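You operate a simulated robot arm through the tools that you are given. There is no shell and no other tool.

You run a simulated robot arm. Do the job below in one go: nothing can be reset, and whatever is moved stays where it is left.

TASK
Put things in order on the reel bench. At the end: the yellow keeper cap stands where the white cleaner bottle stood; the white cleaner bottle stands where the orange roll of tape stood; the orange roll of tape from the reel bench is on the grey parts tray; the orange float from the reel bench stands where the yellow keeper cap stood; whatever was shut is shut again. Leave all else as you found it, and nothing knocked over.

It is judged by the outcome, as a careful person would: the job done as asked, and still so three seconds after it is handed in. It fails if anything else is knocked over, pushed out of place, dropped, spilled or broken. Lids that push on must go on centred and level and be pressed home; caps that screw on are set level and turned clockwise until they are tight.

THE ROBOT
A 6-joint arm with a two-finger parallel gripper, fixed in place. Base frame: the origin is at the foot of the arm, x ahead of it, y to its left, z up; the work surface is at about z = 0. Units: mm, rad, N and s.
With the tool pointing down near the work surface it reaches from about 160 to 420 mm from the base axis. Its first joint turns from -1.152 to 1.152 rad. Payload 1.57 kg.
The tool frame sits at the grasp point between the pads (the TCP): z along the fingers, y along the line on which they close. The tips reach 30 mm beyond it. Largest opening 80 mm; finger width 17, thickness 12; the body of the gripper, 40 by 82 mm, starts 80 mm behind the TCP.
Orientation is told as [roll, pitch, yaw] about the base's x, y, z axes, in that order, counted from this pose: with the fingers straight down and closing along the base's y, the tool's x points along the base's -x, its y along +y and its z along -z.

THE INTERFACE
- The arm moves only by the tool apply_moves. Its argument "plan" is a list of rows, each an object of numbers (a shift or turn left out is 0, a gripper value left out holds the last): "dx", "dy", "dz": the shift along the tool's x, y, z in mm; "ax", "ay", "az": the turn, a rotation vector about the tool's x, y, z in rad; "hand": the finger opening in mm, from 0 to 80. In form: [{"dx": .., "dy": .., "dz": .., "ax": .., "ay": .., "az": .., "hand": ..}, ...]. A call has 1 to 20 rows; each row is the pose to reach, as a shift and turn from the pose commanded when the call began, along the tool's axes at that moment. Each row takes 0.2 s and may step no farther than 50 mm and 0.15 rad from the row before; otherwise, or with a gripper value out of range, the whole call is refused. Where a pose cannot be reached the arm comes as near as it can. A force on the tool above 40 N (or 10 N above the force at the start of the call, whichever is more), or a blocked arm, ends the call early, and 0.2 s more pass. Each finger travels about 153 mm/s and halts on what it meets, pressing with about 33 N; the grip force reading is that of the motor and also rises with nothing between the fingers. The clock runs only during rows and for 0.2 s after the last one: add rows that repeat a pose to give the fingers time. The reply holds the time, the measured pose of the TCP, the force on the tool along the base axes, the opening and the grip force, in the units named above and with some noise, with the torque about the TCP (base axes, N m) and any sound that the robot's microphone picked up, and new pictures: "show" is both (left out), scene, wrist or none.
- Cameras (640 x 400 px; columns grow to the right, rows downward): "scene" is fixed at [41.3, -317, 436.9]; the picture's right is [0.86, -0.51, 0.00], its down [-0.28, -0.47, -0.84] and it looks along [0.42, 0.72, -0.55] (base axes); focal length 288 px, centre (320, 200). "wrist" rides on the gripper at [72, -7, -122] in the tool frame; the picture's right is [0.09, 1.00, 0.00], its down [-0.84, 0.08, -0.54] and it looks along [-0.54, 0.05, 0.84] (tool axes); focal length 238 px, centre (320, 200). There is no depth. A picture from a camera that has moved, and an enlarged one, comes with that camera's place and axes in the base frame and with its lens. The place of the scene camera against the robot may be out by one fixed shift of up to 12 mm in any direction.
- inspect(camera, box): a new picture of the part [left, top, right, bottom] of that camera's present view, enlarged. It takes no simulated time.
- hand_in(): hands the job in; it is judged then, once.

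Nothing tells you positions but the pictures and the camera data. Unless the task says otherwise, let go and move clear before handing in.

The tools are called after ">>>" by a JSON object that holds its "fn" and its "kwargs". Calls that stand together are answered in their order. apply_moves: Moves the arm, as the interface text tells. Its arguments: {"type":"object","properties":{"plan":{"type":"array","items":{"type":"object","properties":{"dx":{"type":"number"},"dy":{"type":"number"},"dz":{"type":"number"},"ax":{"type":"number"},"ay":{"type":"number"},"az":{"type":"number"},"hand":{"type":"number"}}}},"show":{"type":"string","enum":["both","scene","wrist","none"]}},"required":["plan"]} The other tools are called the same way: inspect (camera, box) takes an enlarged picture of a part of a camera's view; hand_in () hands the job in.

At the start:

```text
time: 0.0
tool_pos: [225.2, 39.4, 258.6]
ee_rot: [0.003, -0.004, 0.0]
force: [0.6, 0.3, 0.5]
torque: [0.0, 0.01, 0.04]
width: 80.1
finger_force: 0.1
```

scene: 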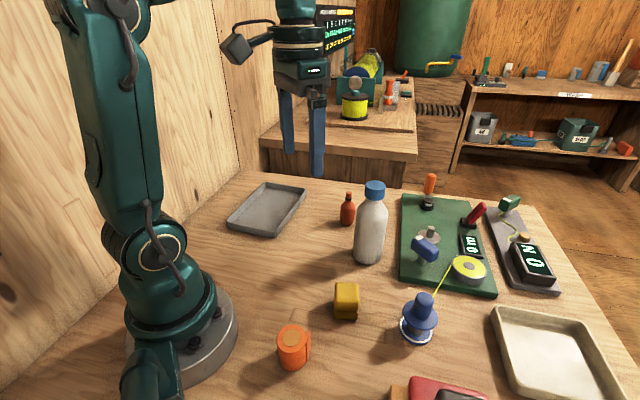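
wrist: 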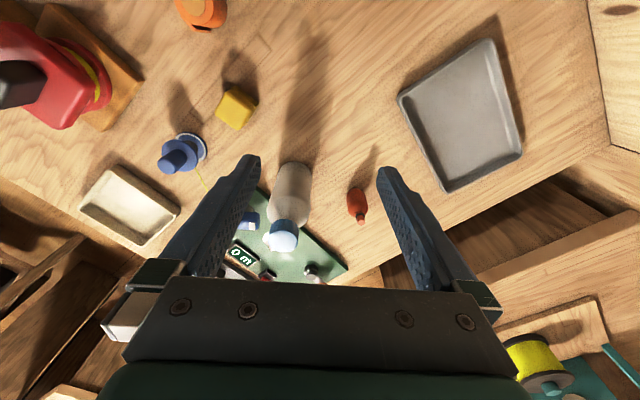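

I see a bench with a grey tray, a small red bottle, a white bottle with a blue cap, a green fixture board, a yellow block, an orange cylinder, a blue spool, and part of a red reel. I'll enlarge the views first to work out which object is which.

>>> {"fn": "inspect", "kwargs": {"camera": "scene", "box": [220, 160, 420, 285]}}

>>> {"fn": "inspect", "kwargs": {"camera": "scene", "box": [240, 260, 464, 400]}}

>>> {"fn": "inspect", "kwargs": {"camera": "scene", "box": [380, 160, 604, 300]}}

>>> {"fn": "inspect", "kwargs": {"camera": "wrist", "box": [0, 0, 320, 200]}}

>>> {"fn": "inspect", "kwargs": {"camera": "wrist", "box": [320, 0, 640, 200]}}

>>> {"fn": "inspect", "kwargs": {"camera": "scene", "box": [300, 40, 640, 200]}}

```text
3.20 times, centred on (320, 222) of scene
camera zoom: at [41.3, -317.0, 436.9], right [0.86, -0.51, 0.0], down [-0.28, -0.47, -0.84], along [0.42, 0.72, -0.55], focal length 922 px, centre (320, 128)
```

zoom: 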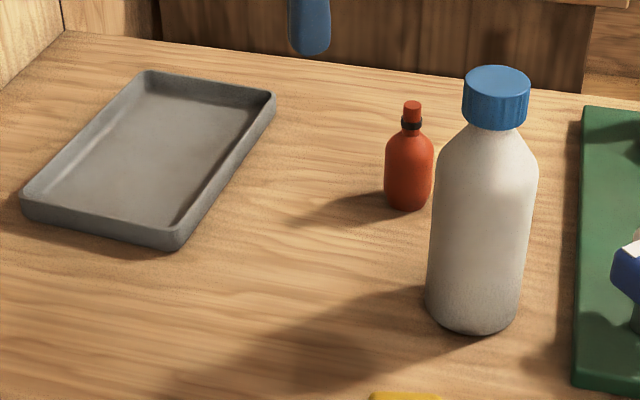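

```text
2.86 times, centred on (352, 330) of scene
camera zoom: at [41.3, -317.0, 436.9], right [0.86, -0.51, 0.0], down [-0.28, -0.47, -0.84], along [0.42, 0.72, -0.55], focal length 823 px, centre (229, -171)
```

zoom: 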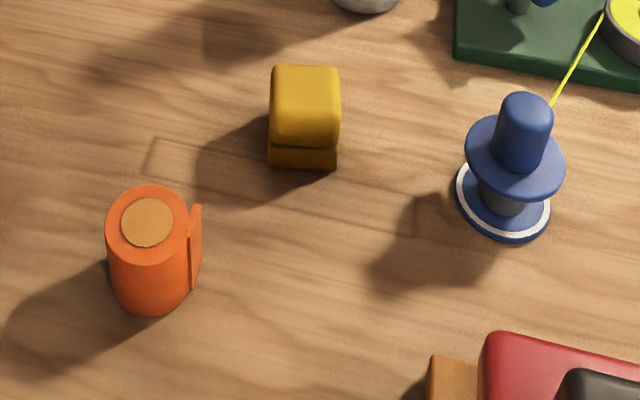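

```text
2.86 times, centred on (492, 230) of scene
camera zoom: at [41.3, -317.0, 436.9], right [0.86, -0.51, 0.0], down [-0.28, -0.47, -0.84], along [0.42, 0.72, -0.55], focal length 823 px, centre (-171, 114)
```

zoom: 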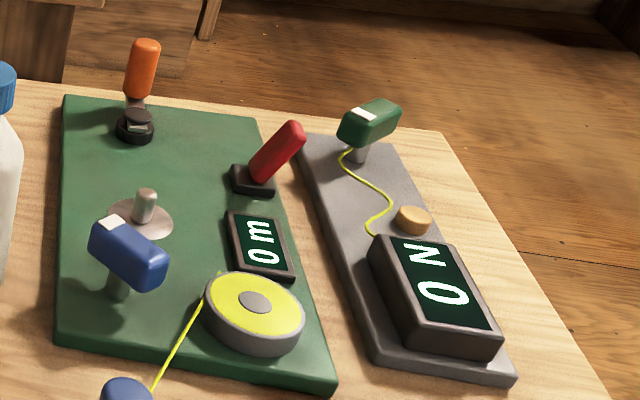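

```text
2.00 times, centred on (160, 100) of wrist
camera zoom: at [154.6, 31.6, 380.7], right [-0.09, 1.0, 0.0], down [0.84, 0.08, 0.54], along [0.54, 0.05, -0.84], focal length 477 px, centre (640, 400)
```

zoom: 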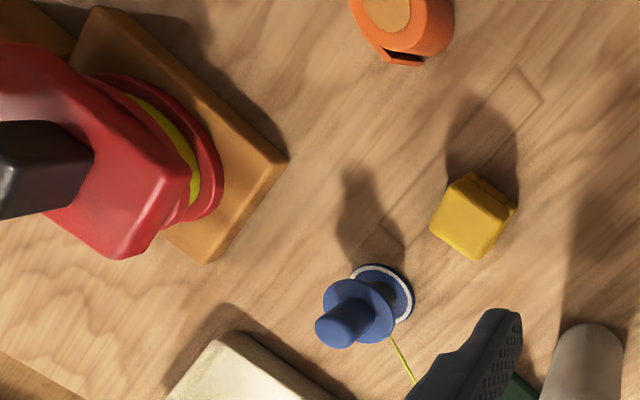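

```text
2.00 times, centred on (480, 100) of wrist
camera zoom: at [154.6, 31.6, 380.7], right [-0.09, 1.0, 0.0], down [0.84, 0.08, 0.54], along [0.54, 0.05, -0.84], focal length 477 px, centre (0, 400)
```

zoom: 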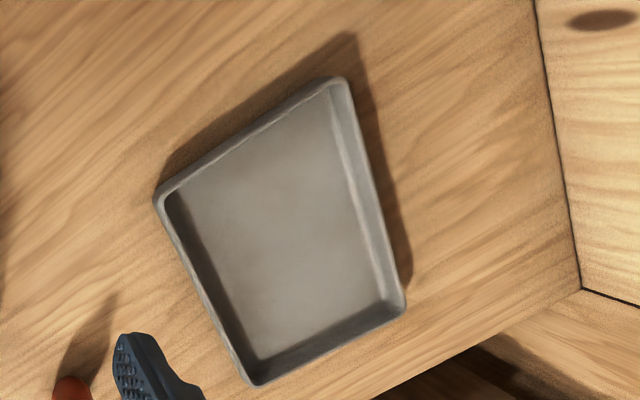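

```text
1.88 times, centred on (470, 120) of scene
camera zoom: at [41.3, -317.0, 436.9], right [0.86, -0.51, 0.0], down [-0.28, -0.47, -0.84], along [0.42, 0.72, -0.55], focal length 542 px, centre (38, 351)
```

zoom: 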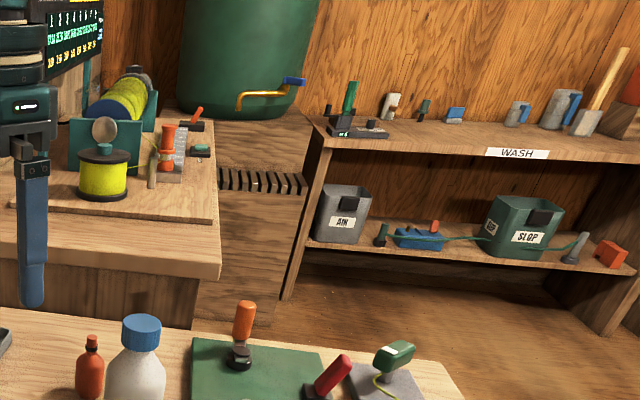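

The orange cylinder with the loose tail, at roughly (130, -108), looks like the tape roll, and the yellow block is probably the keeper cap. I can't make out the float yet, so I'll move the wrist camera toward the red item on the right to look there.

>>> {"fn": "apply_moves", "kwargs": {"plan": [{"dy": -40}, {"dy": -80}, {"dy": -120}, {"dy": -160}, {"dy": -190}, {"dy": -190}], "show": "both"}}

```text
time: 1.4
tool_pos: [225.3, -151.9, 259.1]
ee_rot: [0.002, -0.005, -0.001]
force: [0.4, 0.0, -0.5]
torque: [0.0, -0.03, -0.02]
width: 80.0
finger_force: 0.1
camera wrist: at [154.2, -159.1, 381.8], right [-0.09, 1.0, 0.0], down [0.84, 0.08, 0.54], along [0.54, 0.05, -0.84], focal length 238 px, centre (320, 200)
```

scene: 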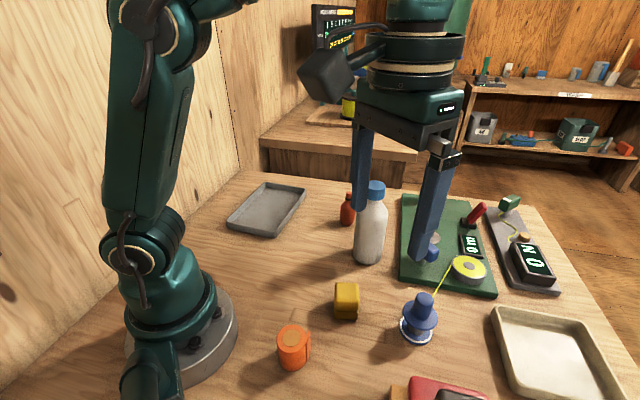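
wrist: 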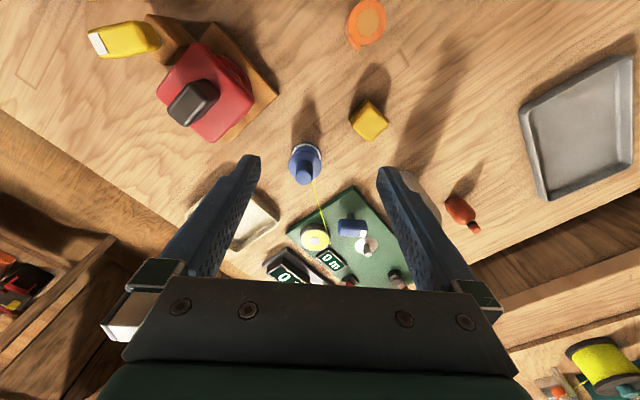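

>>> {"fn": "inspect", "kwargs": {"camera": "wrist", "box": [60, 0, 300, 150]}}

>>> {"fn": "inspect", "kwargs": {"camera": "wrist", "box": [280, 0, 440, 100]}}

>>> {"fn": "inspect", "kwargs": {"camera": "wrist", "box": [240, 130, 480, 290]}}

>>> {"fn": "inspect", "kwargs": {"camera": "wrist", "box": [0, 160, 160, 340]}}

>>> {"fn": "inspect", "kwargs": {"camera": "wrist", "box": [480, 200, 640, 400]}}

>>> {"fn": "inspect", "kwargs": {"camera": "scene", "box": [340, 320, 640, 400]}}

```text
2.67 times, centred on (180, 75) of wrist
camera zoom: at [154.2, -159.1, 381.8], right [-0.09, 1.0, 0.0], down [0.84, 0.08, 0.54], along [0.54, 0.05, -0.84], focal length 636 px, centre (693, 533)
```

zoom: 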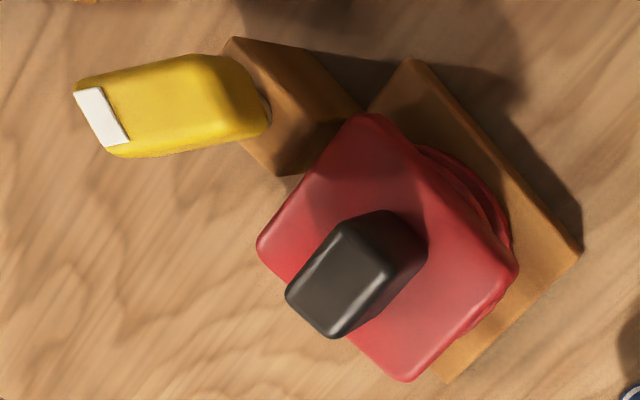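

```text
4.00 times, centred on (360, 50) of wrist
camera zoom: at [154.2, -159.1, 381.8], right [-0.09, 1.0, 0.0], down [0.84, 0.08, 0.54], along [0.54, 0.05, -0.84], focal length 953 px, centre (160, 800)
```

zoom: 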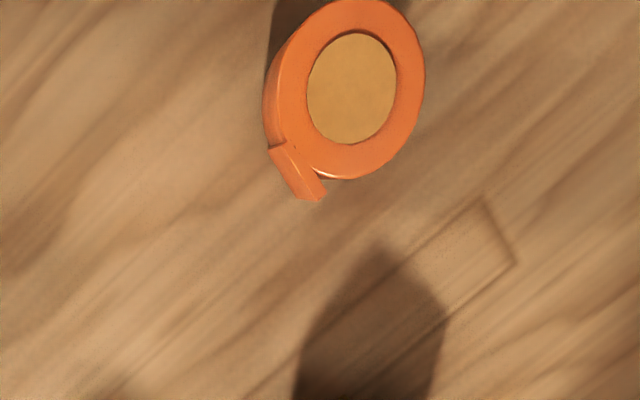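

```text
2.50 times, centred on (360, 210) of wrist
camera zoom: at [154.2, -159.1, 381.8], right [-0.09, 1.0, 0.0], down [0.84, 0.08, 0.54], along [0.54, 0.05, -0.84], focal length 596 px, centre (220, 175)
```

zoom: 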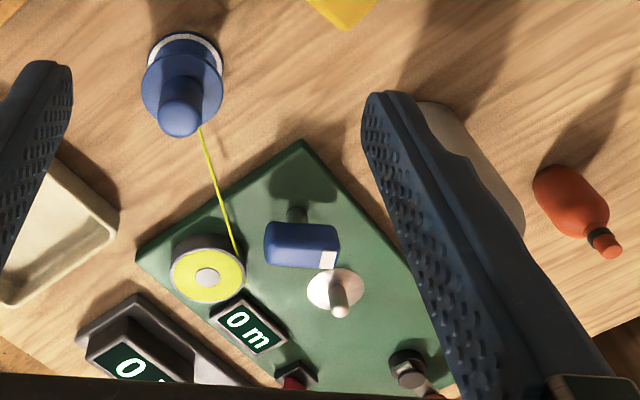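

```text
2.22 times, centred on (80, 250) of wrist
camera zoom: at [154.2, -159.1, 381.8], right [-0.09, 1.0, 0.0], down [0.84, 0.08, 0.54], along [0.54, 0.05, -0.84], focal length 530 px, centre (853, 89)
```

zoom: 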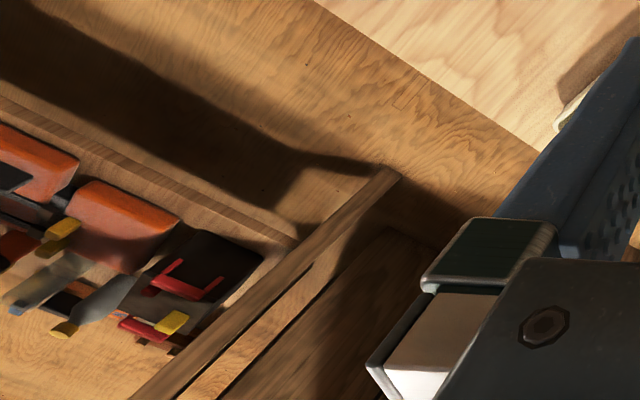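

```text
2.00 times, centred on (560, 300) of wrist
camera zoom: at [154.2, -159.1, 381.8], right [-0.09, 1.0, 0.0], down [0.84, 0.08, 0.54], along [0.54, 0.05, -0.84], focal length 477 px, centre (-160, 0)
```

zoom: 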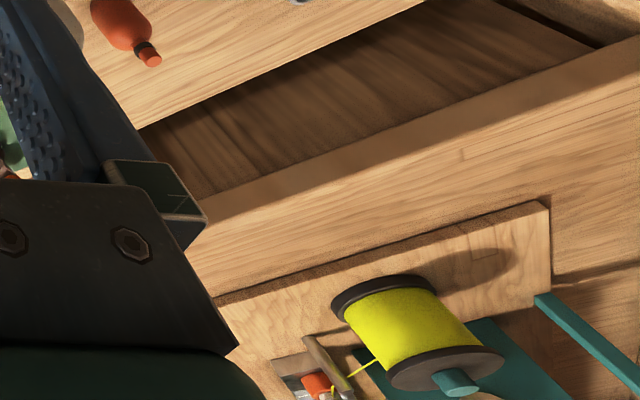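

```text
2.13 times, centred on (490, 360) of scene
camera zoom: at [41.3, -317.0, 436.9], right [0.86, -0.51, 0.0], down [-0.28, -0.47, -0.84], along [0.42, 0.72, -0.55], focal length 614 px, centre (-43, -141)
```

zoom: 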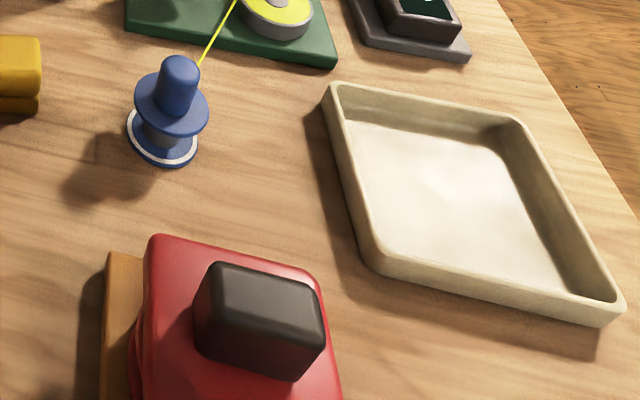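

Still no sign of the float. The red item is a block with a black knob sitting on a wooden base, so something may be under it. I'll turn the wrist camera toward it for a side view.

>>> {"fn": "apply_moves", "kwargs": {"plan": [{"az": 0.15}, {"az": 0.3}, {"az": 0.45}, {"az": 0.6}, {"az": 0.75}, {"az": 0.9}, {"az": 1.05}, {"az": 1.2}, {"az": 1.3}, {"az": 1.3}], "show": "both"}}

```text
time: 3.6
tool_pos: [226.3, -149.9, 257.9]
ee_rot: [0.004, 0.001, -1.301]
force: [-0.3, 0.2, 0.3]
torque: [0.0, -0.03, 0.01]
width: 80.0
finger_force: 0.0
camera wrist: at [201.0, -84.1, 380.4], right [0.94, 0.35, 0.0], down [0.3, -0.79, 0.54], along [0.19, -0.51, -0.84], focal length 238 px, centre (320, 200)
```

scene: 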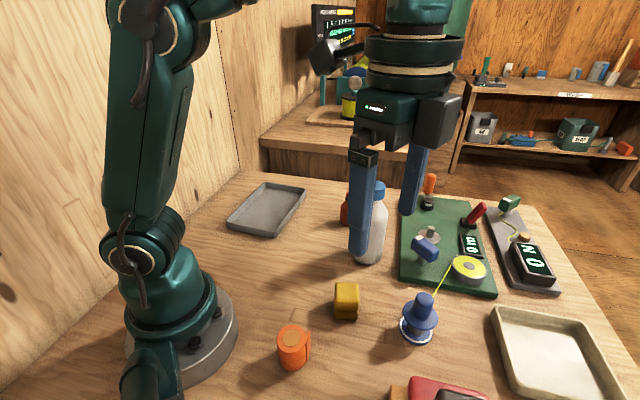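
wrist: 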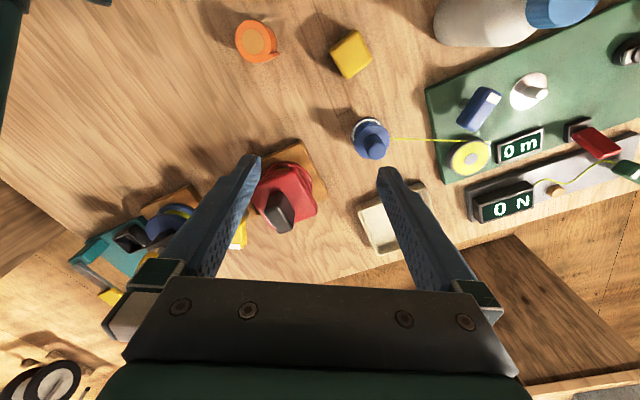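

>>> {"fn": "inspect", "kwargs": {"camera": "wrist", "box": [40, 120, 340, 310]}}

>>> {"fn": "inspect", "kwargs": {"camera": "wrist", "box": [420, 40, 640, 230]}}

>>> {"fn": "inspect", "kwargs": {"camera": "wrist", "box": [200, 0, 420, 170]}}

>>> {"fn": "inspect", "kwargs": {"camera": "wrist", "box": [0, 240, 140, 400]}}

```text
2.11 times, centred on (190, 215) of wrist
camera zoom: at [201.0, -84.1, 380.4], right [0.94, 0.35, 0.0], down [0.3, -0.79, 0.54], along [0.19, -0.51, -0.84], focal length 502 px, centre (594, 168)
```

zoom: 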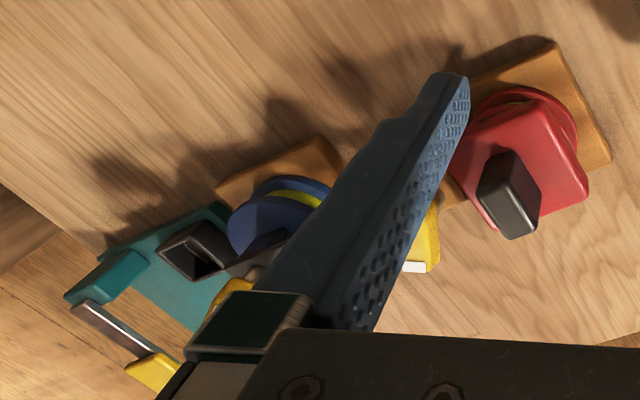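

```text
2.11 times, centred on (530, 135) of wrist
camera zoom: at [201.0, -84.1, 380.4], right [0.94, 0.35, 0.0], down [0.3, -0.79, 0.54], along [0.19, -0.51, -0.84], focal length 502 px, centre (-122, 337)
```

zoom: 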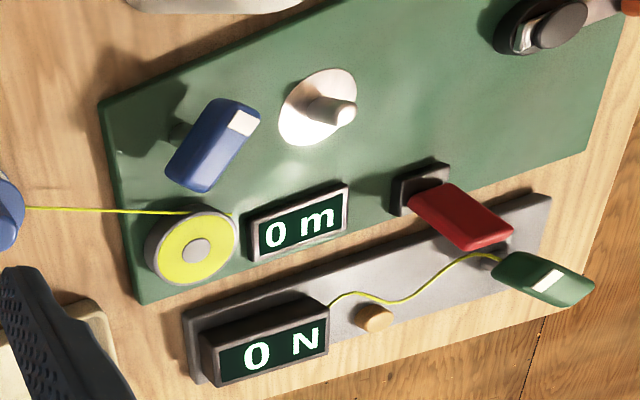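

```text
2.35 times, centred on (310, 85) of wrist
camera zoom: at [201.0, -84.1, 380.4], right [0.94, 0.35, 0.0], down [0.3, -0.79, 0.54], along [0.19, -0.51, -0.84], focal length 561 px, centre (344, 471)
```

zoom: 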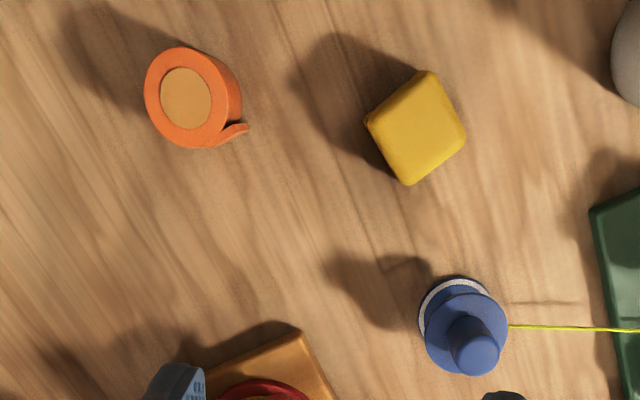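

```text
2.50 times, centred on (70, 320) of wrist
camera zoom: at [201.0, -84.1, 380.4], right [0.94, 0.35, 0.0], down [0.3, -0.79, 0.54], along [0.19, -0.51, -0.84], focal length 596 px, centre (945, -100)
```

zoom: 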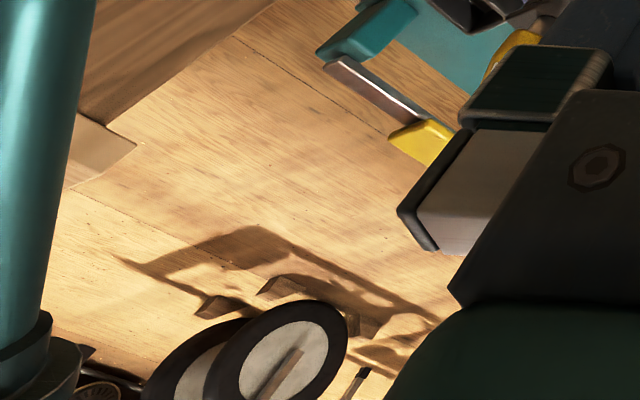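

The red and blue items with wooden bases are reels, and the line, drum and counters are fixtures beyond comfortable reach. Next I'll take a low view of the yellow block and the blue spool-like object, in case the float is hidden there.

>>> {"fn": "apply_moves", "kwargs": {"plan": [{"dx": 41, "dy": 9}, {"dx": 82, "dy": 18}, {"dx": 123, "dy": 27}, {"dx": 164, "dy": 36}, {"dx": 205, "dy": 45}, {"dx": 205, "dy": 45, "dz": 45}, {"dx": 205, "dy": 45, "dz": 90}, {"dx": 205, "dy": 45, "dz": 130}, {"dx": 205, "dy": 45, "dz": 130}], "show": "both"}}

```text
time: 5.6
tool_pos: [212.7, 58.7, 127.5]
ee_rot: [0.005, 0.001, -1.301]
force: [-0.5, 0.2, 0.2]
torque: [-0.01, -0.01, 0.01]
width: 79.7
finger_force: 0.1
camera wrist: at [187.0, 125.4, 250.0], right [0.93, 0.36, 0.0], down [0.3, -0.79, 0.54], along [0.2, -0.51, -0.84], focal length 238 px, centre (320, 200)
```

scene: 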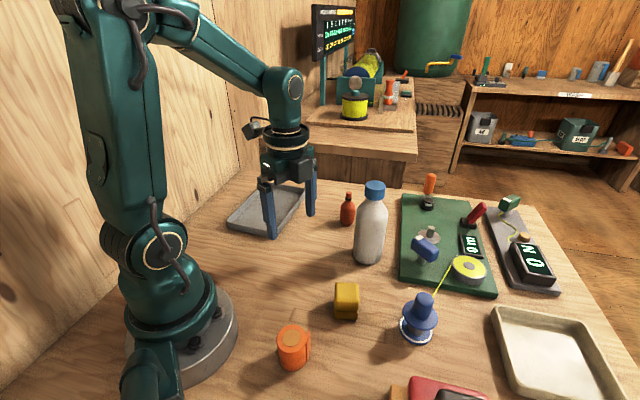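
wrist: 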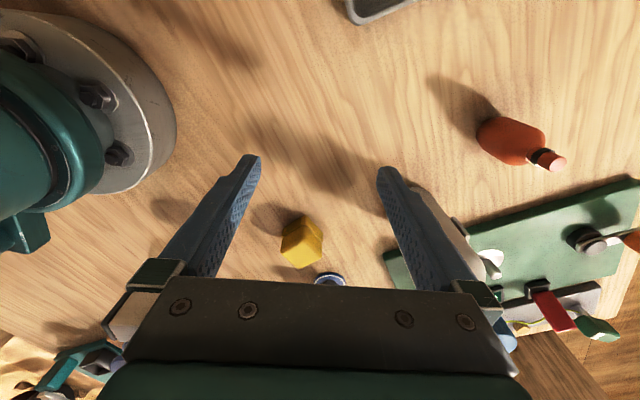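

>>> {"fn": "inspect", "kwargs": {"camera": "wrist", "box": [240, 180, 400, 290]}}

>>> {"fn": "inspect", "kwargs": {"camera": "wrist", "box": [380, 60, 640, 350]}}

>>> {"fn": "inspect", "kwargs": {"camera": "wrist", "box": [0, 320, 140, 400]}}

>>> {"fn": "inspect", "kwargs": {"camera": "scene", "box": [310, 40, 470, 140]}}

```text
3.64 times, centred on (320, 235) of wrist
camera zoom: at [187.0, 125.4, 250.0], right [0.93, 0.36, 0.0], down [0.3, -0.79, 0.54], along [0.2, -0.51, -0.84], focal length 867 px, centre (320, 73)
```

zoom: 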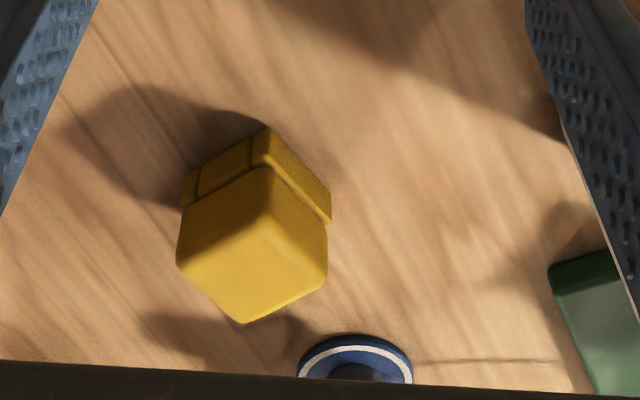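

```text
1.38 times, centred on (510, 205) of wrist
camera zoom: at [187.0, 125.4, 250.0], right [0.93, 0.36, 0.0], down [0.3, -0.79, 0.54], along [0.2, -0.51, -0.84], focal length 329 px, centre (58, 193)
```

zoom: 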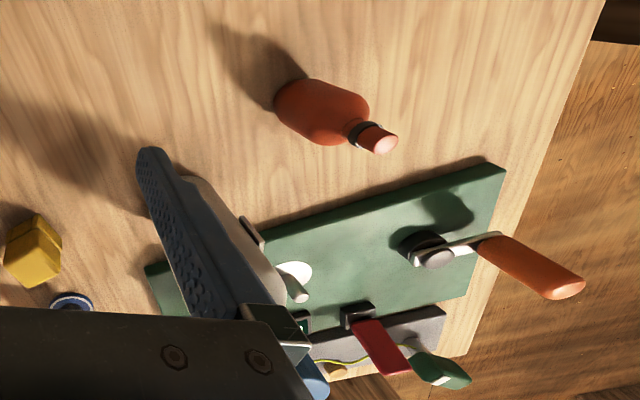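

```text
4.57 times, centred on (70, 360) of wrist
camera zoom: at [187.0, 125.4, 250.0], right [0.93, 0.36, 0.0], down [0.3, -0.79, 0.54], along [0.2, -0.51, -0.84], focal length 1090 px, centre (1463, -531)
```

zoom: 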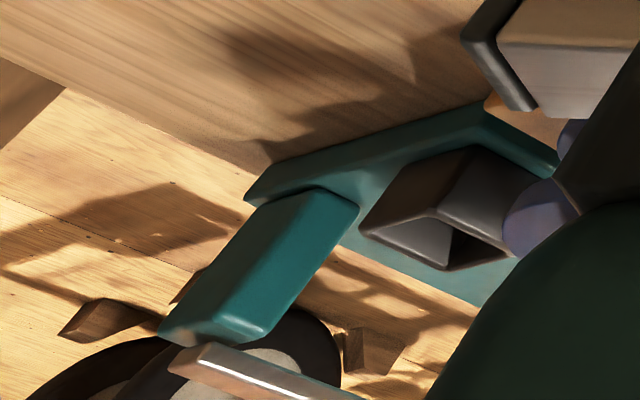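

```text
4.00 times, centred on (390, 90) of scene
camera zoom: at [41.3, -317.0, 436.9], right [0.86, -0.51, 0.0], down [-0.28, -0.47, -0.84], along [0.42, 0.72, -0.55], focal length 1152 px, centre (40, 640)
```

zoom: 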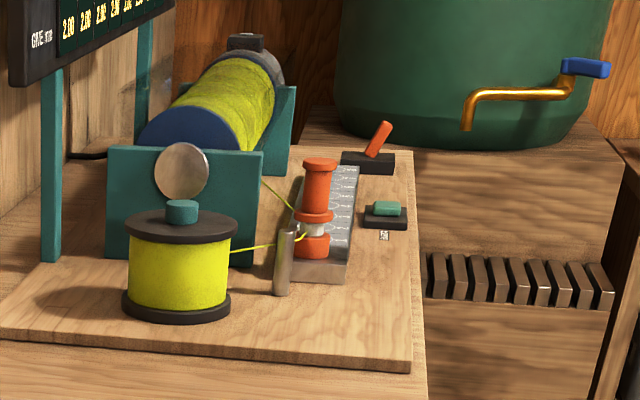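

The yellow block seems to have a rim at its base, and I've seen no loose orange float in this view. I'll go back toward the red reel at about (214, -314) for a closer, flatter look.

>>> {"fn": "apply_moves", "kwargs": {"plan": [{"dz": -45}, {"dx": -45, "dy": -10, "dz": -45}, {"dx": -90, "dy": -20, "dz": -45}, {"dx": -135, "dy": -31, "dz": -45}, {"dx": -180, "dy": -41, "dz": -45}, {"dx": -220, "dy": -50, "dz": -45}, {"dx": -220, "dy": -50, "dz": -45, "ay": -0.15}, {"dx": -220, "dy": -50, "dz": -45, "ay": -0.3}, {"dx": -220, "dy": -50, "dz": -45, "ay": -0.4}, {"dx": -220, "dy": -50, "dz": -45, "ay": -0.4}], "show": "both"}}

```text
time: 7.8
tool_pos: [225.9, -165.6, 173.8]
ee_rot: [0.003, -0.4, -1.301]
force: [-0.5, -0.4, 0.4]
torque: [-0.01, 0.0, 0.01]
width: 80.2
finger_force: 0.1
camera wrist: at [189.5, -59.1, 258.1], right [0.94, 0.35, -0.03], down [0.22, -0.52, 0.83], along [0.27, -0.78, -0.56], focal length 238 px, centre (320, 200)
```

scene: 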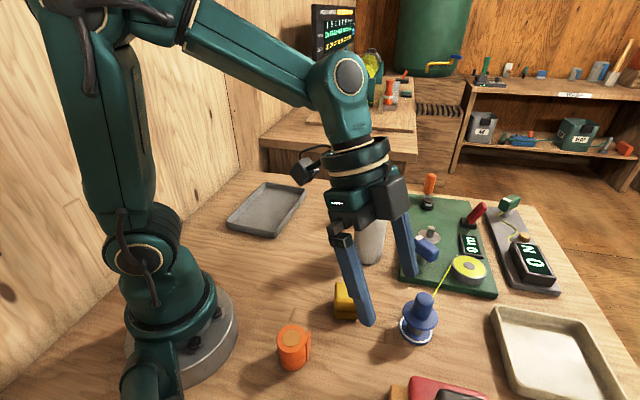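
wrist: 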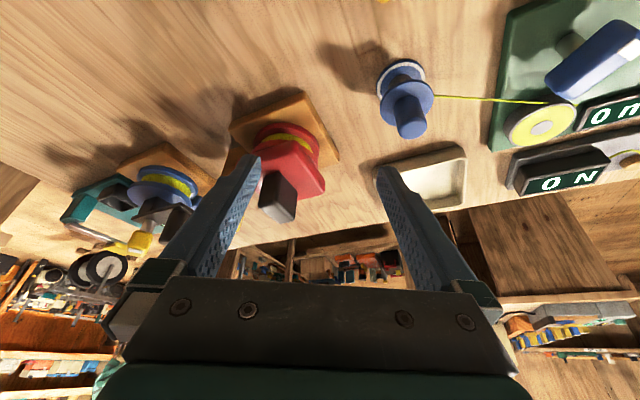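

>>> {"fn": "inspect", "kwargs": {"camera": "wrist", "box": [40, 80, 360, 280]}}

>>> {"fn": "inspect", "kwargs": {"camera": "wrist", "box": [340, 20, 500, 140]}}

>>> {"fn": "inspect", "kwargs": {"camera": "wrist", "box": [480, 0, 640, 220]}}

>>> {"fn": "inspect", "kwargs": {"camera": "wrist", "box": [220, 200, 500, 300]}}

>>> {"fn": "inspect", "kwargs": {"camera": "wrist", "box": [0, 220, 160, 400]}}

```text
2.00 times, centred on (200, 180) of wrist
camera zoom: at [189.5, -59.1, 258.1], right [0.94, 0.35, -0.03], down [0.22, -0.52, 0.83], along [0.27, -0.78, -0.56], focal length 477 px, centre (560, 240)
```

zoom: 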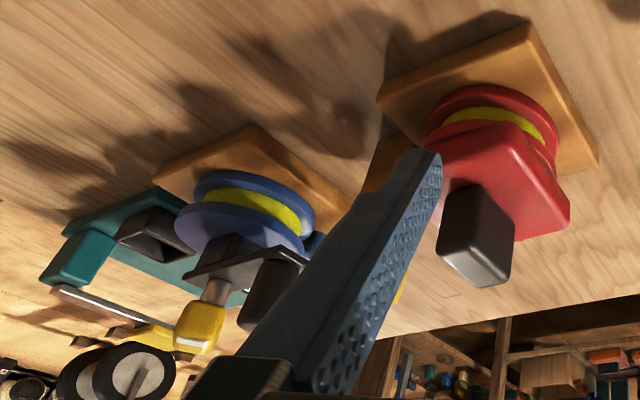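

```text
3.33 times, centred on (420, 80) of wrist
camera zoom: at [189.5, -59.1, 258.1], right [0.94, 0.35, -0.03], down [0.22, -0.52, 0.83], along [0.27, -0.78, -0.56], focal length 794 px, centre (-13, 600)
```

zoom: 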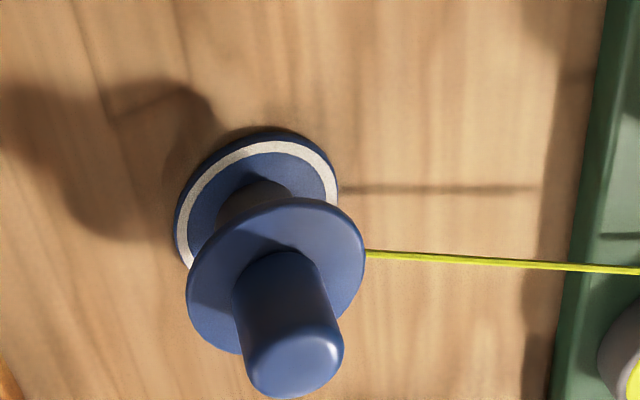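

```text
1.82 times, centred on (560, 110) of wrist
camera zoom: at [189.5, -59.1, 258.1], right [0.94, 0.35, -0.03], down [0.22, -0.52, 0.83], along [0.27, -0.78, -0.56], focal length 433 px, centre (-116, 364)
```

zoom: 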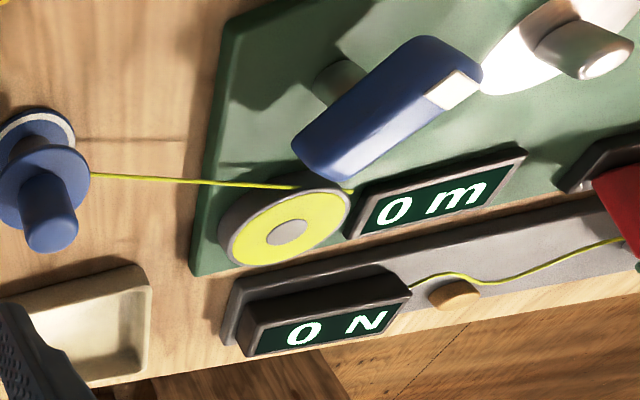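

```text
2.29 times, centred on (360, 250) of wrist
camera zoom: at [189.5, -59.1, 258.1], right [0.94, 0.35, -0.03], down [0.22, -0.52, 0.83], along [0.27, -0.78, -0.56], focal length 545 px, centre (229, 86)
```

zoom: 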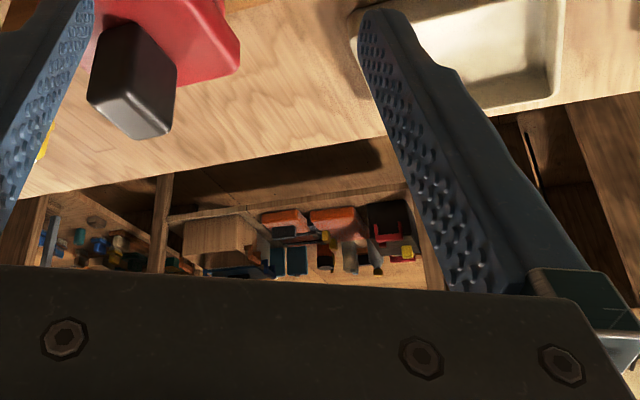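

```text
2.22 times, centred on (80, 310) of wrist
camera zoom: at [189.5, -59.1, 258.1], right [0.94, 0.35, -0.03], down [0.22, -0.52, 0.83], along [0.27, -0.78, -0.56], focal length 530 px, centre (853, -44)
```

zoom: 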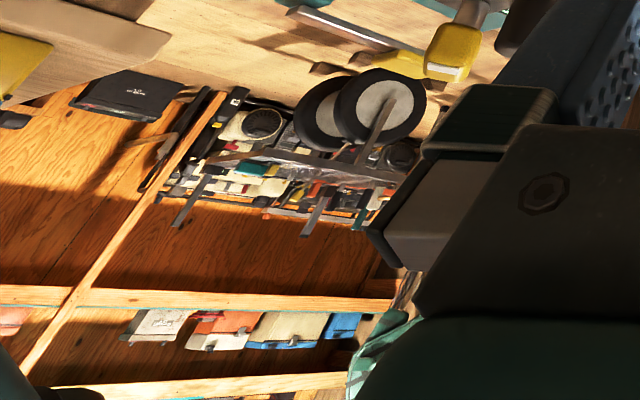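

No float showed up in this view, but zooming seems to render real detail. I'll take tight enlargements of the small red-orange bottle shape, the yellow block and the tape.

>>> {"fn": "inspect", "kwargs": {"camera": "scene", "box": [320, 185, 376, 235]}}

>>> {"fn": "inspect", "kwargs": {"camera": "scene", "box": [265, 315, 325, 375]}}

>>> {"fn": "inspect", "kwargs": {"camera": "scene", "box": [405, 165, 455, 215]}}

>>> {"fn": "inspect", "kwargs": {"camera": "scene", "box": [560, 60, 640, 170]}}

>>> {"fn": "inspect", "kwargs": {"camera": "scene", "box": [460, 50, 600, 170]}}

>>> {"fn": "inspect", "kwargs": {"camera": "scene", "box": [220, 170, 320, 245]}}

```text
8.00 times, centred on (348, 210) of scene
camera zoom: at [41.3, -317.0, 436.9], right [0.86, -0.51, 0.0], down [-0.28, -0.47, -0.84], along [0.42, 0.72, -0.55], focal length 2304 px, centre (96, 120)
```

zoom: 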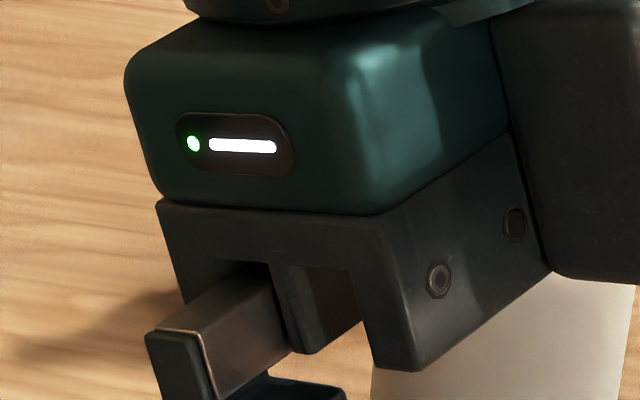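

```text
6.67 times, centred on (295, 345) of scene
camera zoom: at [41.3, -317.0, 436.9], right [0.86, -0.51, 0.0], down [-0.28, -0.47, -0.84], along [0.42, 0.72, -0.55], focal length 1920 px, centre (487, -767)
```

zoom: 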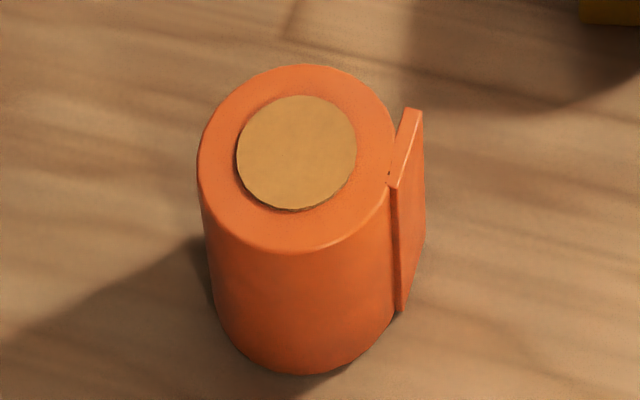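

```text
8.00 times, centred on (430, 190) of scene
camera zoom: at [41.3, -317.0, 436.9], right [0.86, -0.51, 0.0], down [-0.28, -0.47, -0.84], along [0.42, 0.72, -0.55], focal length 2304 px, centre (-560, 280)
```

zoom: 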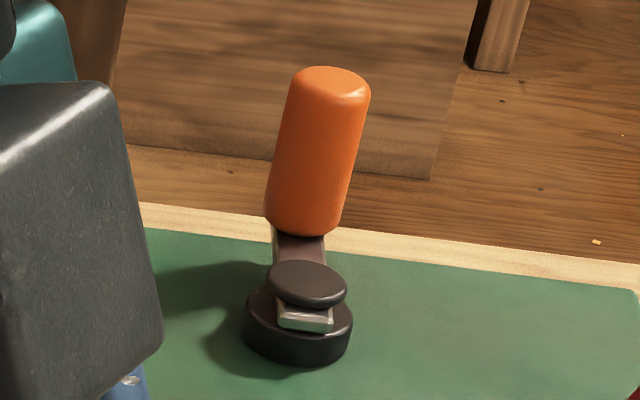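

```text
3.64 times, centred on (600, 115) of scene
camera zoom: at [41.3, -317.0, 436.9], right [0.86, -0.51, 0.0], down [-0.28, -0.47, -0.84], along [0.42, 0.72, -0.55], focal length 1047 px, centre (-698, 509)
```

zoom: 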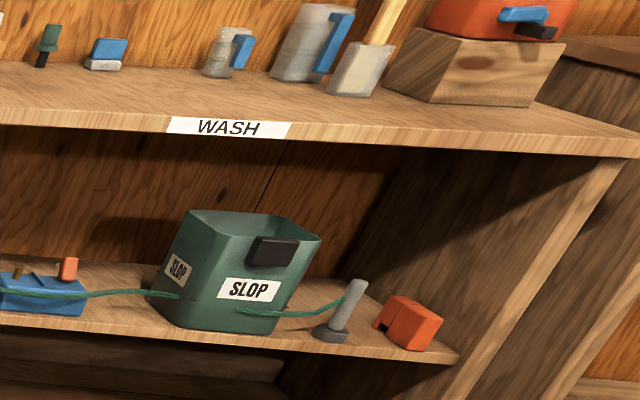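

```text
3.33 times, centred on (530, 110) of scene
camera zoom: at [41.3, -317.0, 436.9], right [0.86, -0.51, 0.0], down [-0.28, -0.47, -0.84], along [0.42, 0.72, -0.55], focal length 960 px, centre (-380, 500)
```

zoom: 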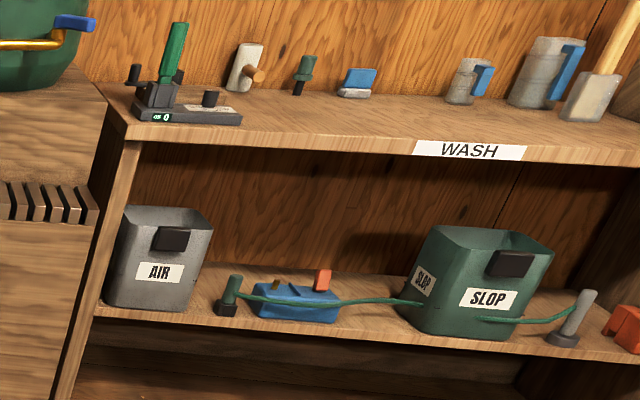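

```text
5.33 times, centred on (270, 208) of scene
camera zoom: at [41.3, -317.0, 436.9], right [0.86, -0.51, 0.0], down [-0.28, -0.47, -0.84], along [0.42, 0.72, -0.55], focal length 1536 px, centre (587, 160)
```

zoom: 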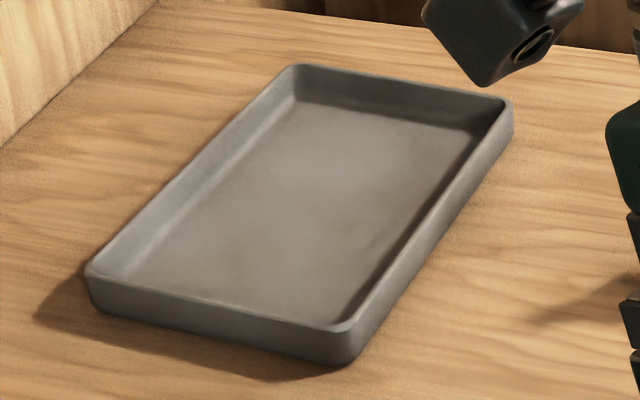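

The orange cylinder is clearly the tape roll, and the grey tray is empty. I'll level the tool and pull back so I can inspect the red-orange item, the yellow block and the white bottle closely.

>>> {"fn": "apply_moves", "kwargs": {"plan": [{"ay": 0.15}, {"ay": 0.3}, {"ay": 0.4}], "show": "none"}}

>>> {"fn": "apply_moves", "kwargs": {"plan": [{"dz": -40, "az": -0.15}, {"dz": -80, "az": -0.3}, {"dz": -80, "az": -0.45}, {"dz": -80, "az": -0.6}, {"dz": -80, "az": -0.75}, {"dz": -80, "az": -0.9}, {"dz": -80, "az": -1.05}, {"dz": -80, "az": -1.2}, {"dz": -80, "az": -1.3}], "show": "both"}}

```text
time: 8.6
tool_pos: [225.4, -165.2, 173.9]
ee_rot: [0.005, 0.003, -1.298]
force: [0.3, 0.5, 0.2]
torque: [-0.01, -0.01, 0.02]
width: 80.0
finger_force: 0.0
```

```text
time: 10.6
tool_pos: [226.0, -165.9, 253.3]
ee_rot: [0.001, -0.004, 0.003]
force: [-0.6, 0.6, 0.4]
torque: [0.01, 0.01, 0.0]
width: 79.8
finger_force: 0.0
camera wrist: at [154.1, -174.4, 374.9], right [-0.1, 1.0, 0.0], down [0.84, 0.08, 0.54], along [0.54, 0.05, -0.84], focal length 238 px, centre (320, 200)
```

scene: 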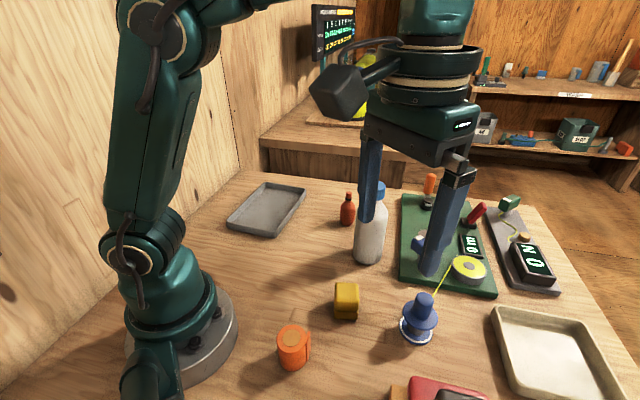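
wrist: 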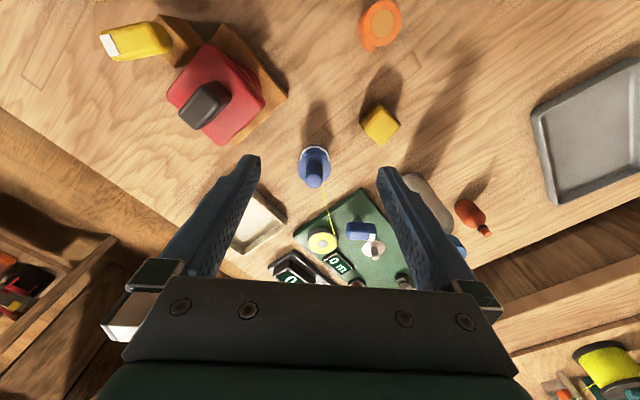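

>>> {"fn": "inspect", "kwargs": {"camera": "scene", "box": [325, 180, 373, 232]}}

>>> {"fn": "inspect", "kwargs": {"camera": "scene", "box": [325, 275, 370, 325]}}

>>> {"fn": "inspect", "kwargs": {"camera": "scene", "box": [395, 285, 445, 350]}}

>>> {"fn": "inspect", "kwargs": {"camera": "wrist", "box": [450, 190, 500, 240]}}

>>> {"fn": "inspect", "kwargs": {"camera": "wrist", "box": [90, 10, 290, 150]}}

>>> {"fn": "inspect", "kwargs": {"camera": "wrist", "box": [350, 90, 410, 150]}}

```text
7.69 times, centred on (349, 206) of scene
camera zoom: at [41.3, -317.0, 436.9], right [0.86, -0.51, 0.0], down [-0.28, -0.47, -0.84], along [0.42, 0.72, -0.55], focal length 2216 px, centre (97, 154)
```

zoom: 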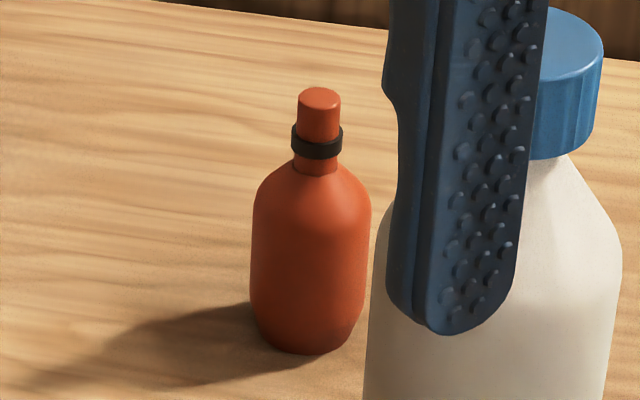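

```text
8.00 times, centred on (348, 300) of scene
camera zoom: at [41.3, -317.0, 436.9], right [0.86, -0.51, 0.0], down [-0.28, -0.47, -0.84], along [0.42, 0.72, -0.55], focal length 2304 px, centre (100, -600)
```

zoom: 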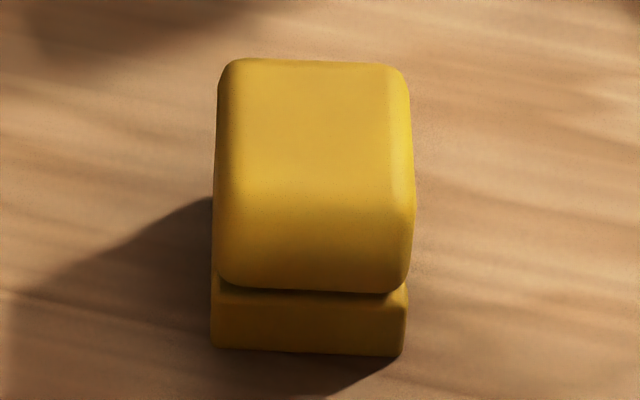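

```text
6.15 times, centred on (420, 318) of scene
camera zoom: at [41.3, -317.0, 436.9], right [0.86, -0.51, 0.0], down [-0.28, -0.47, -0.84], along [0.42, 0.72, -0.55], focal length 1772 px, centre (-295, -523)
```

zoom: 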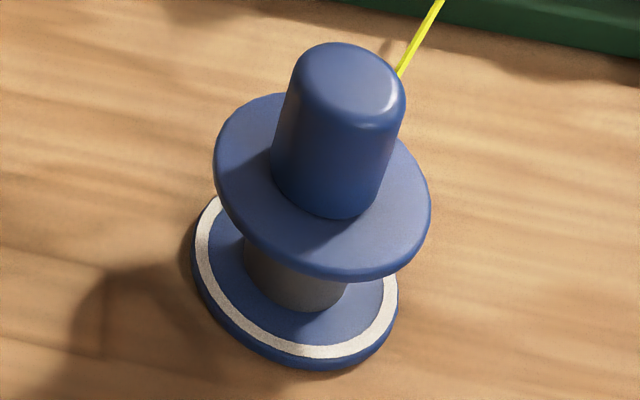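

```text
8.00 times, centred on (475, 215) of wrist
camera zoom: at [154.1, -174.4, 374.9], right [-0.1, 1.0, 0.0], down [0.84, 0.08, 0.54], along [0.54, 0.05, -0.84], focal length 1907 px, centre (-920, 80)
```

zoom: 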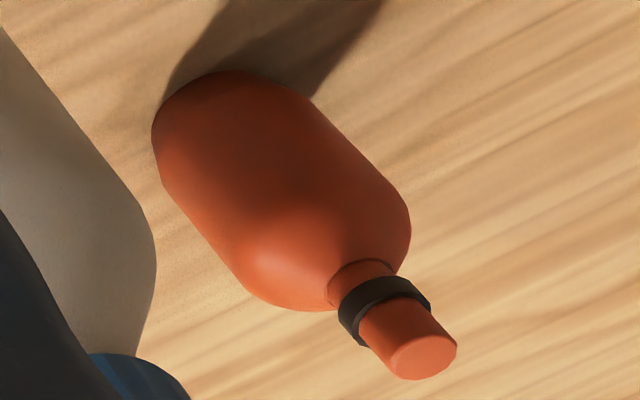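

```text
2.86 times, centred on (190, 80) of wrist
camera zoom: at [154.1, -174.4, 374.9], right [-0.1, 1.0, 0.0], down [0.84, 0.08, 0.54], along [0.54, 0.05, -0.84], focal length 681 px, centre (691, 543)
```

zoom: 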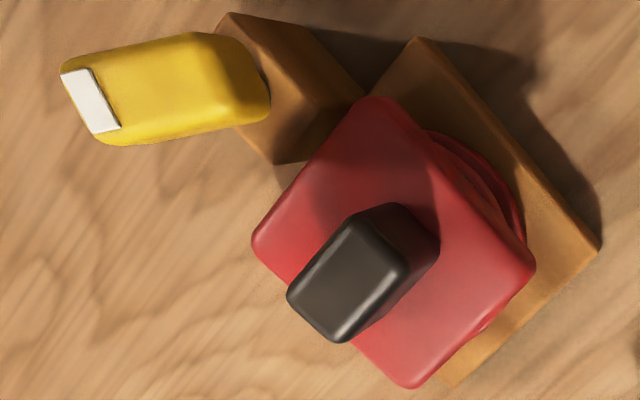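

```text
6.67 times, centred on (380, 120) of wrist
camera zoom: at [154.1, -174.4, 374.9], right [-0.1, 1.0, 0.0], down [0.84, 0.08, 0.54], along [0.54, 0.05, -0.84], focal length 1589 px, centre (-80, 733)
```

zoom: 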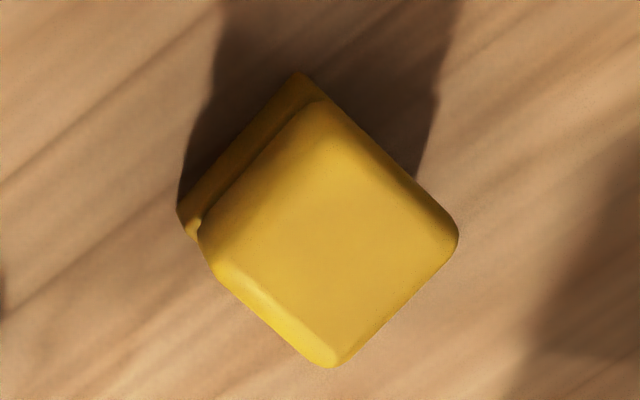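

Going by shape and colour, I take the red-orange, neck-shaped piece with a black ring to be the float. The yellow block is the keeper cap at about (237, -82, 45 tall), the tape is at about (127, -108, 53 tall), and the grey tray is centred near (239, 261). The tape goes first, so I'll hover above it.

>>> {"fn": "apply_moves", "kwargs": {"plan": [{"dx": 30, "dy": 15, "az": 0.11}, {"dx": 60, "dy": 30, "dz": 20, "az": 0.22}, {"dx": 85, "dy": 45, "dz": 45, "az": 0.33}, {"dx": 99, "dy": 58, "dz": 73, "az": 0.436}, {"dx": 99, "dy": 58, "dz": 73, "az": 0.436}], "show": "both"}}

```text
time: 11.8
tool_pos: [127.6, -106.2, 180.7]
ee_rot: [0.003, -0.003, -0.435]
force: [0.2, 0.7, 0.1]
torque: [0.01, 0.01, 0.0]
width: 80.0
finger_force: 0.1
camera wrist: at [59.0, -84.6, 302.6], right [0.34, 0.94, 0.0], down [0.79, -0.28, 0.54], along [0.51, -0.18, -0.84], focal length 238 px, centre (320, 200)
```

scene: 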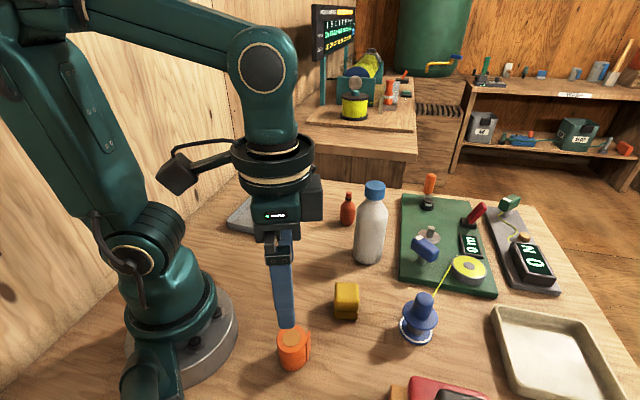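
wrist: 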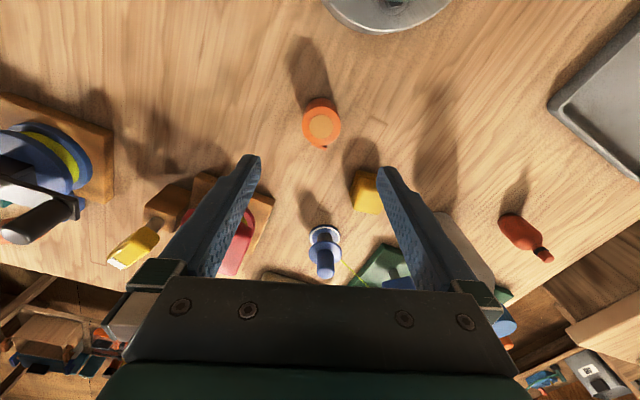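

>>> {"fn": "inspect", "kwargs": {"camera": "wrist", "box": [280, 80, 360, 160]}}

>>> {"fn": "inspect", "kwargs": {"camera": "wrist", "box": [490, 200, 570, 270]}}

>>> {"fn": "inspect", "kwargs": {"camera": "scene", "box": [255, 300, 335, 380]}}

>>> {"fn": "inspect", "kwargs": {"camera": "scene", "box": [325, 170, 400, 270]}}

```text
5.00 times, centred on (320, 120) of wrist
camera zoom: at [59.0, -84.6, 302.6], right [0.34, 0.94, 0.0], down [0.79, -0.28, 0.54], along [0.51, -0.18, -0.84], focal length 1192 px, centre (320, 600)
```

zoom: 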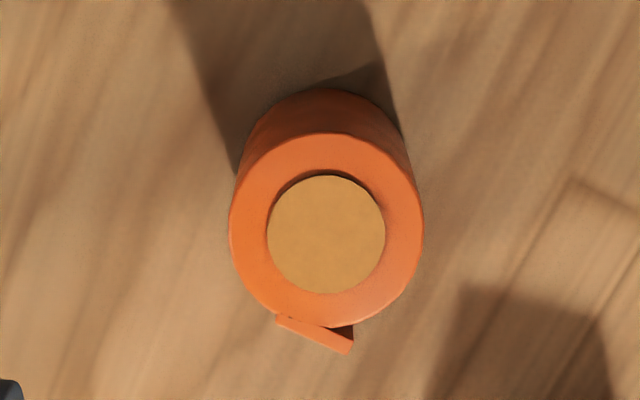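

```text
5.71 times, centred on (530, 235) of wrist
camera zoom: at [59.0, -84.6, 302.6], right [0.34, 0.94, 0.0], down [0.79, -0.28, 0.54], along [0.51, -0.18, -0.84], focal length 1362 px, centre (-880, 0)
```

zoom: 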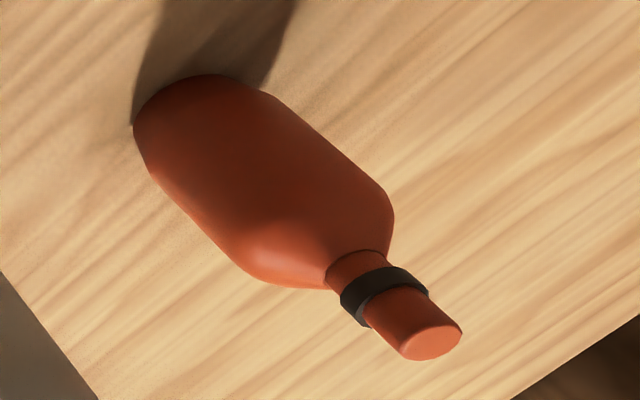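

```text
5.00 times, centred on (295, 340) of scene
camera zoom: at [41.3, -317.0, 436.9], right [0.86, -0.51, 0.0], down [-0.28, -0.47, -0.84], along [0.42, 0.72, -0.55], focal length 1440 px, centre (445, -500)
```

zoom: 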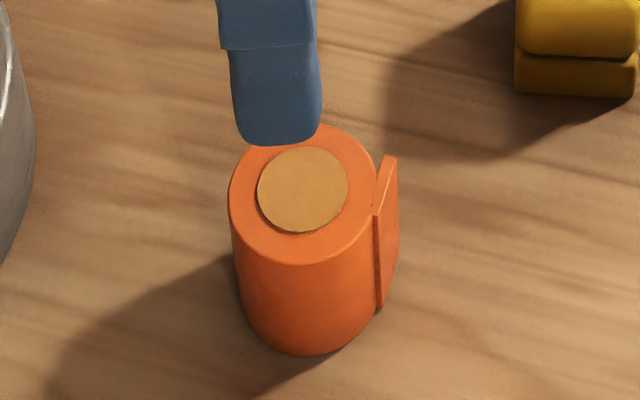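

```text
4.00 times, centred on (362, 220) of scene
camera zoom: at [41.3, -317.0, 436.9], right [0.86, -0.51, 0.0], down [-0.28, -0.47, -0.84], along [0.42, 0.72, -0.55], focal length 1152 px, centre (150, 120)
```

zoom: 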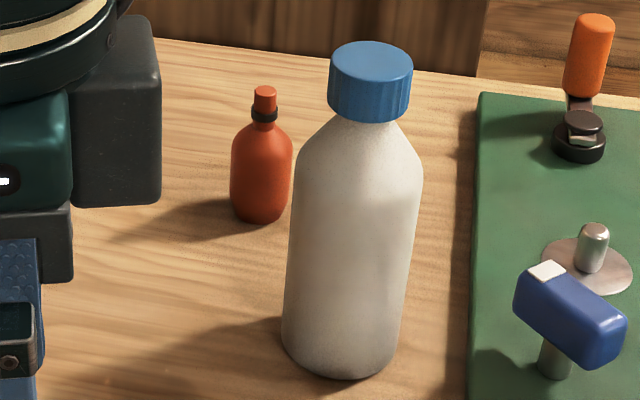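

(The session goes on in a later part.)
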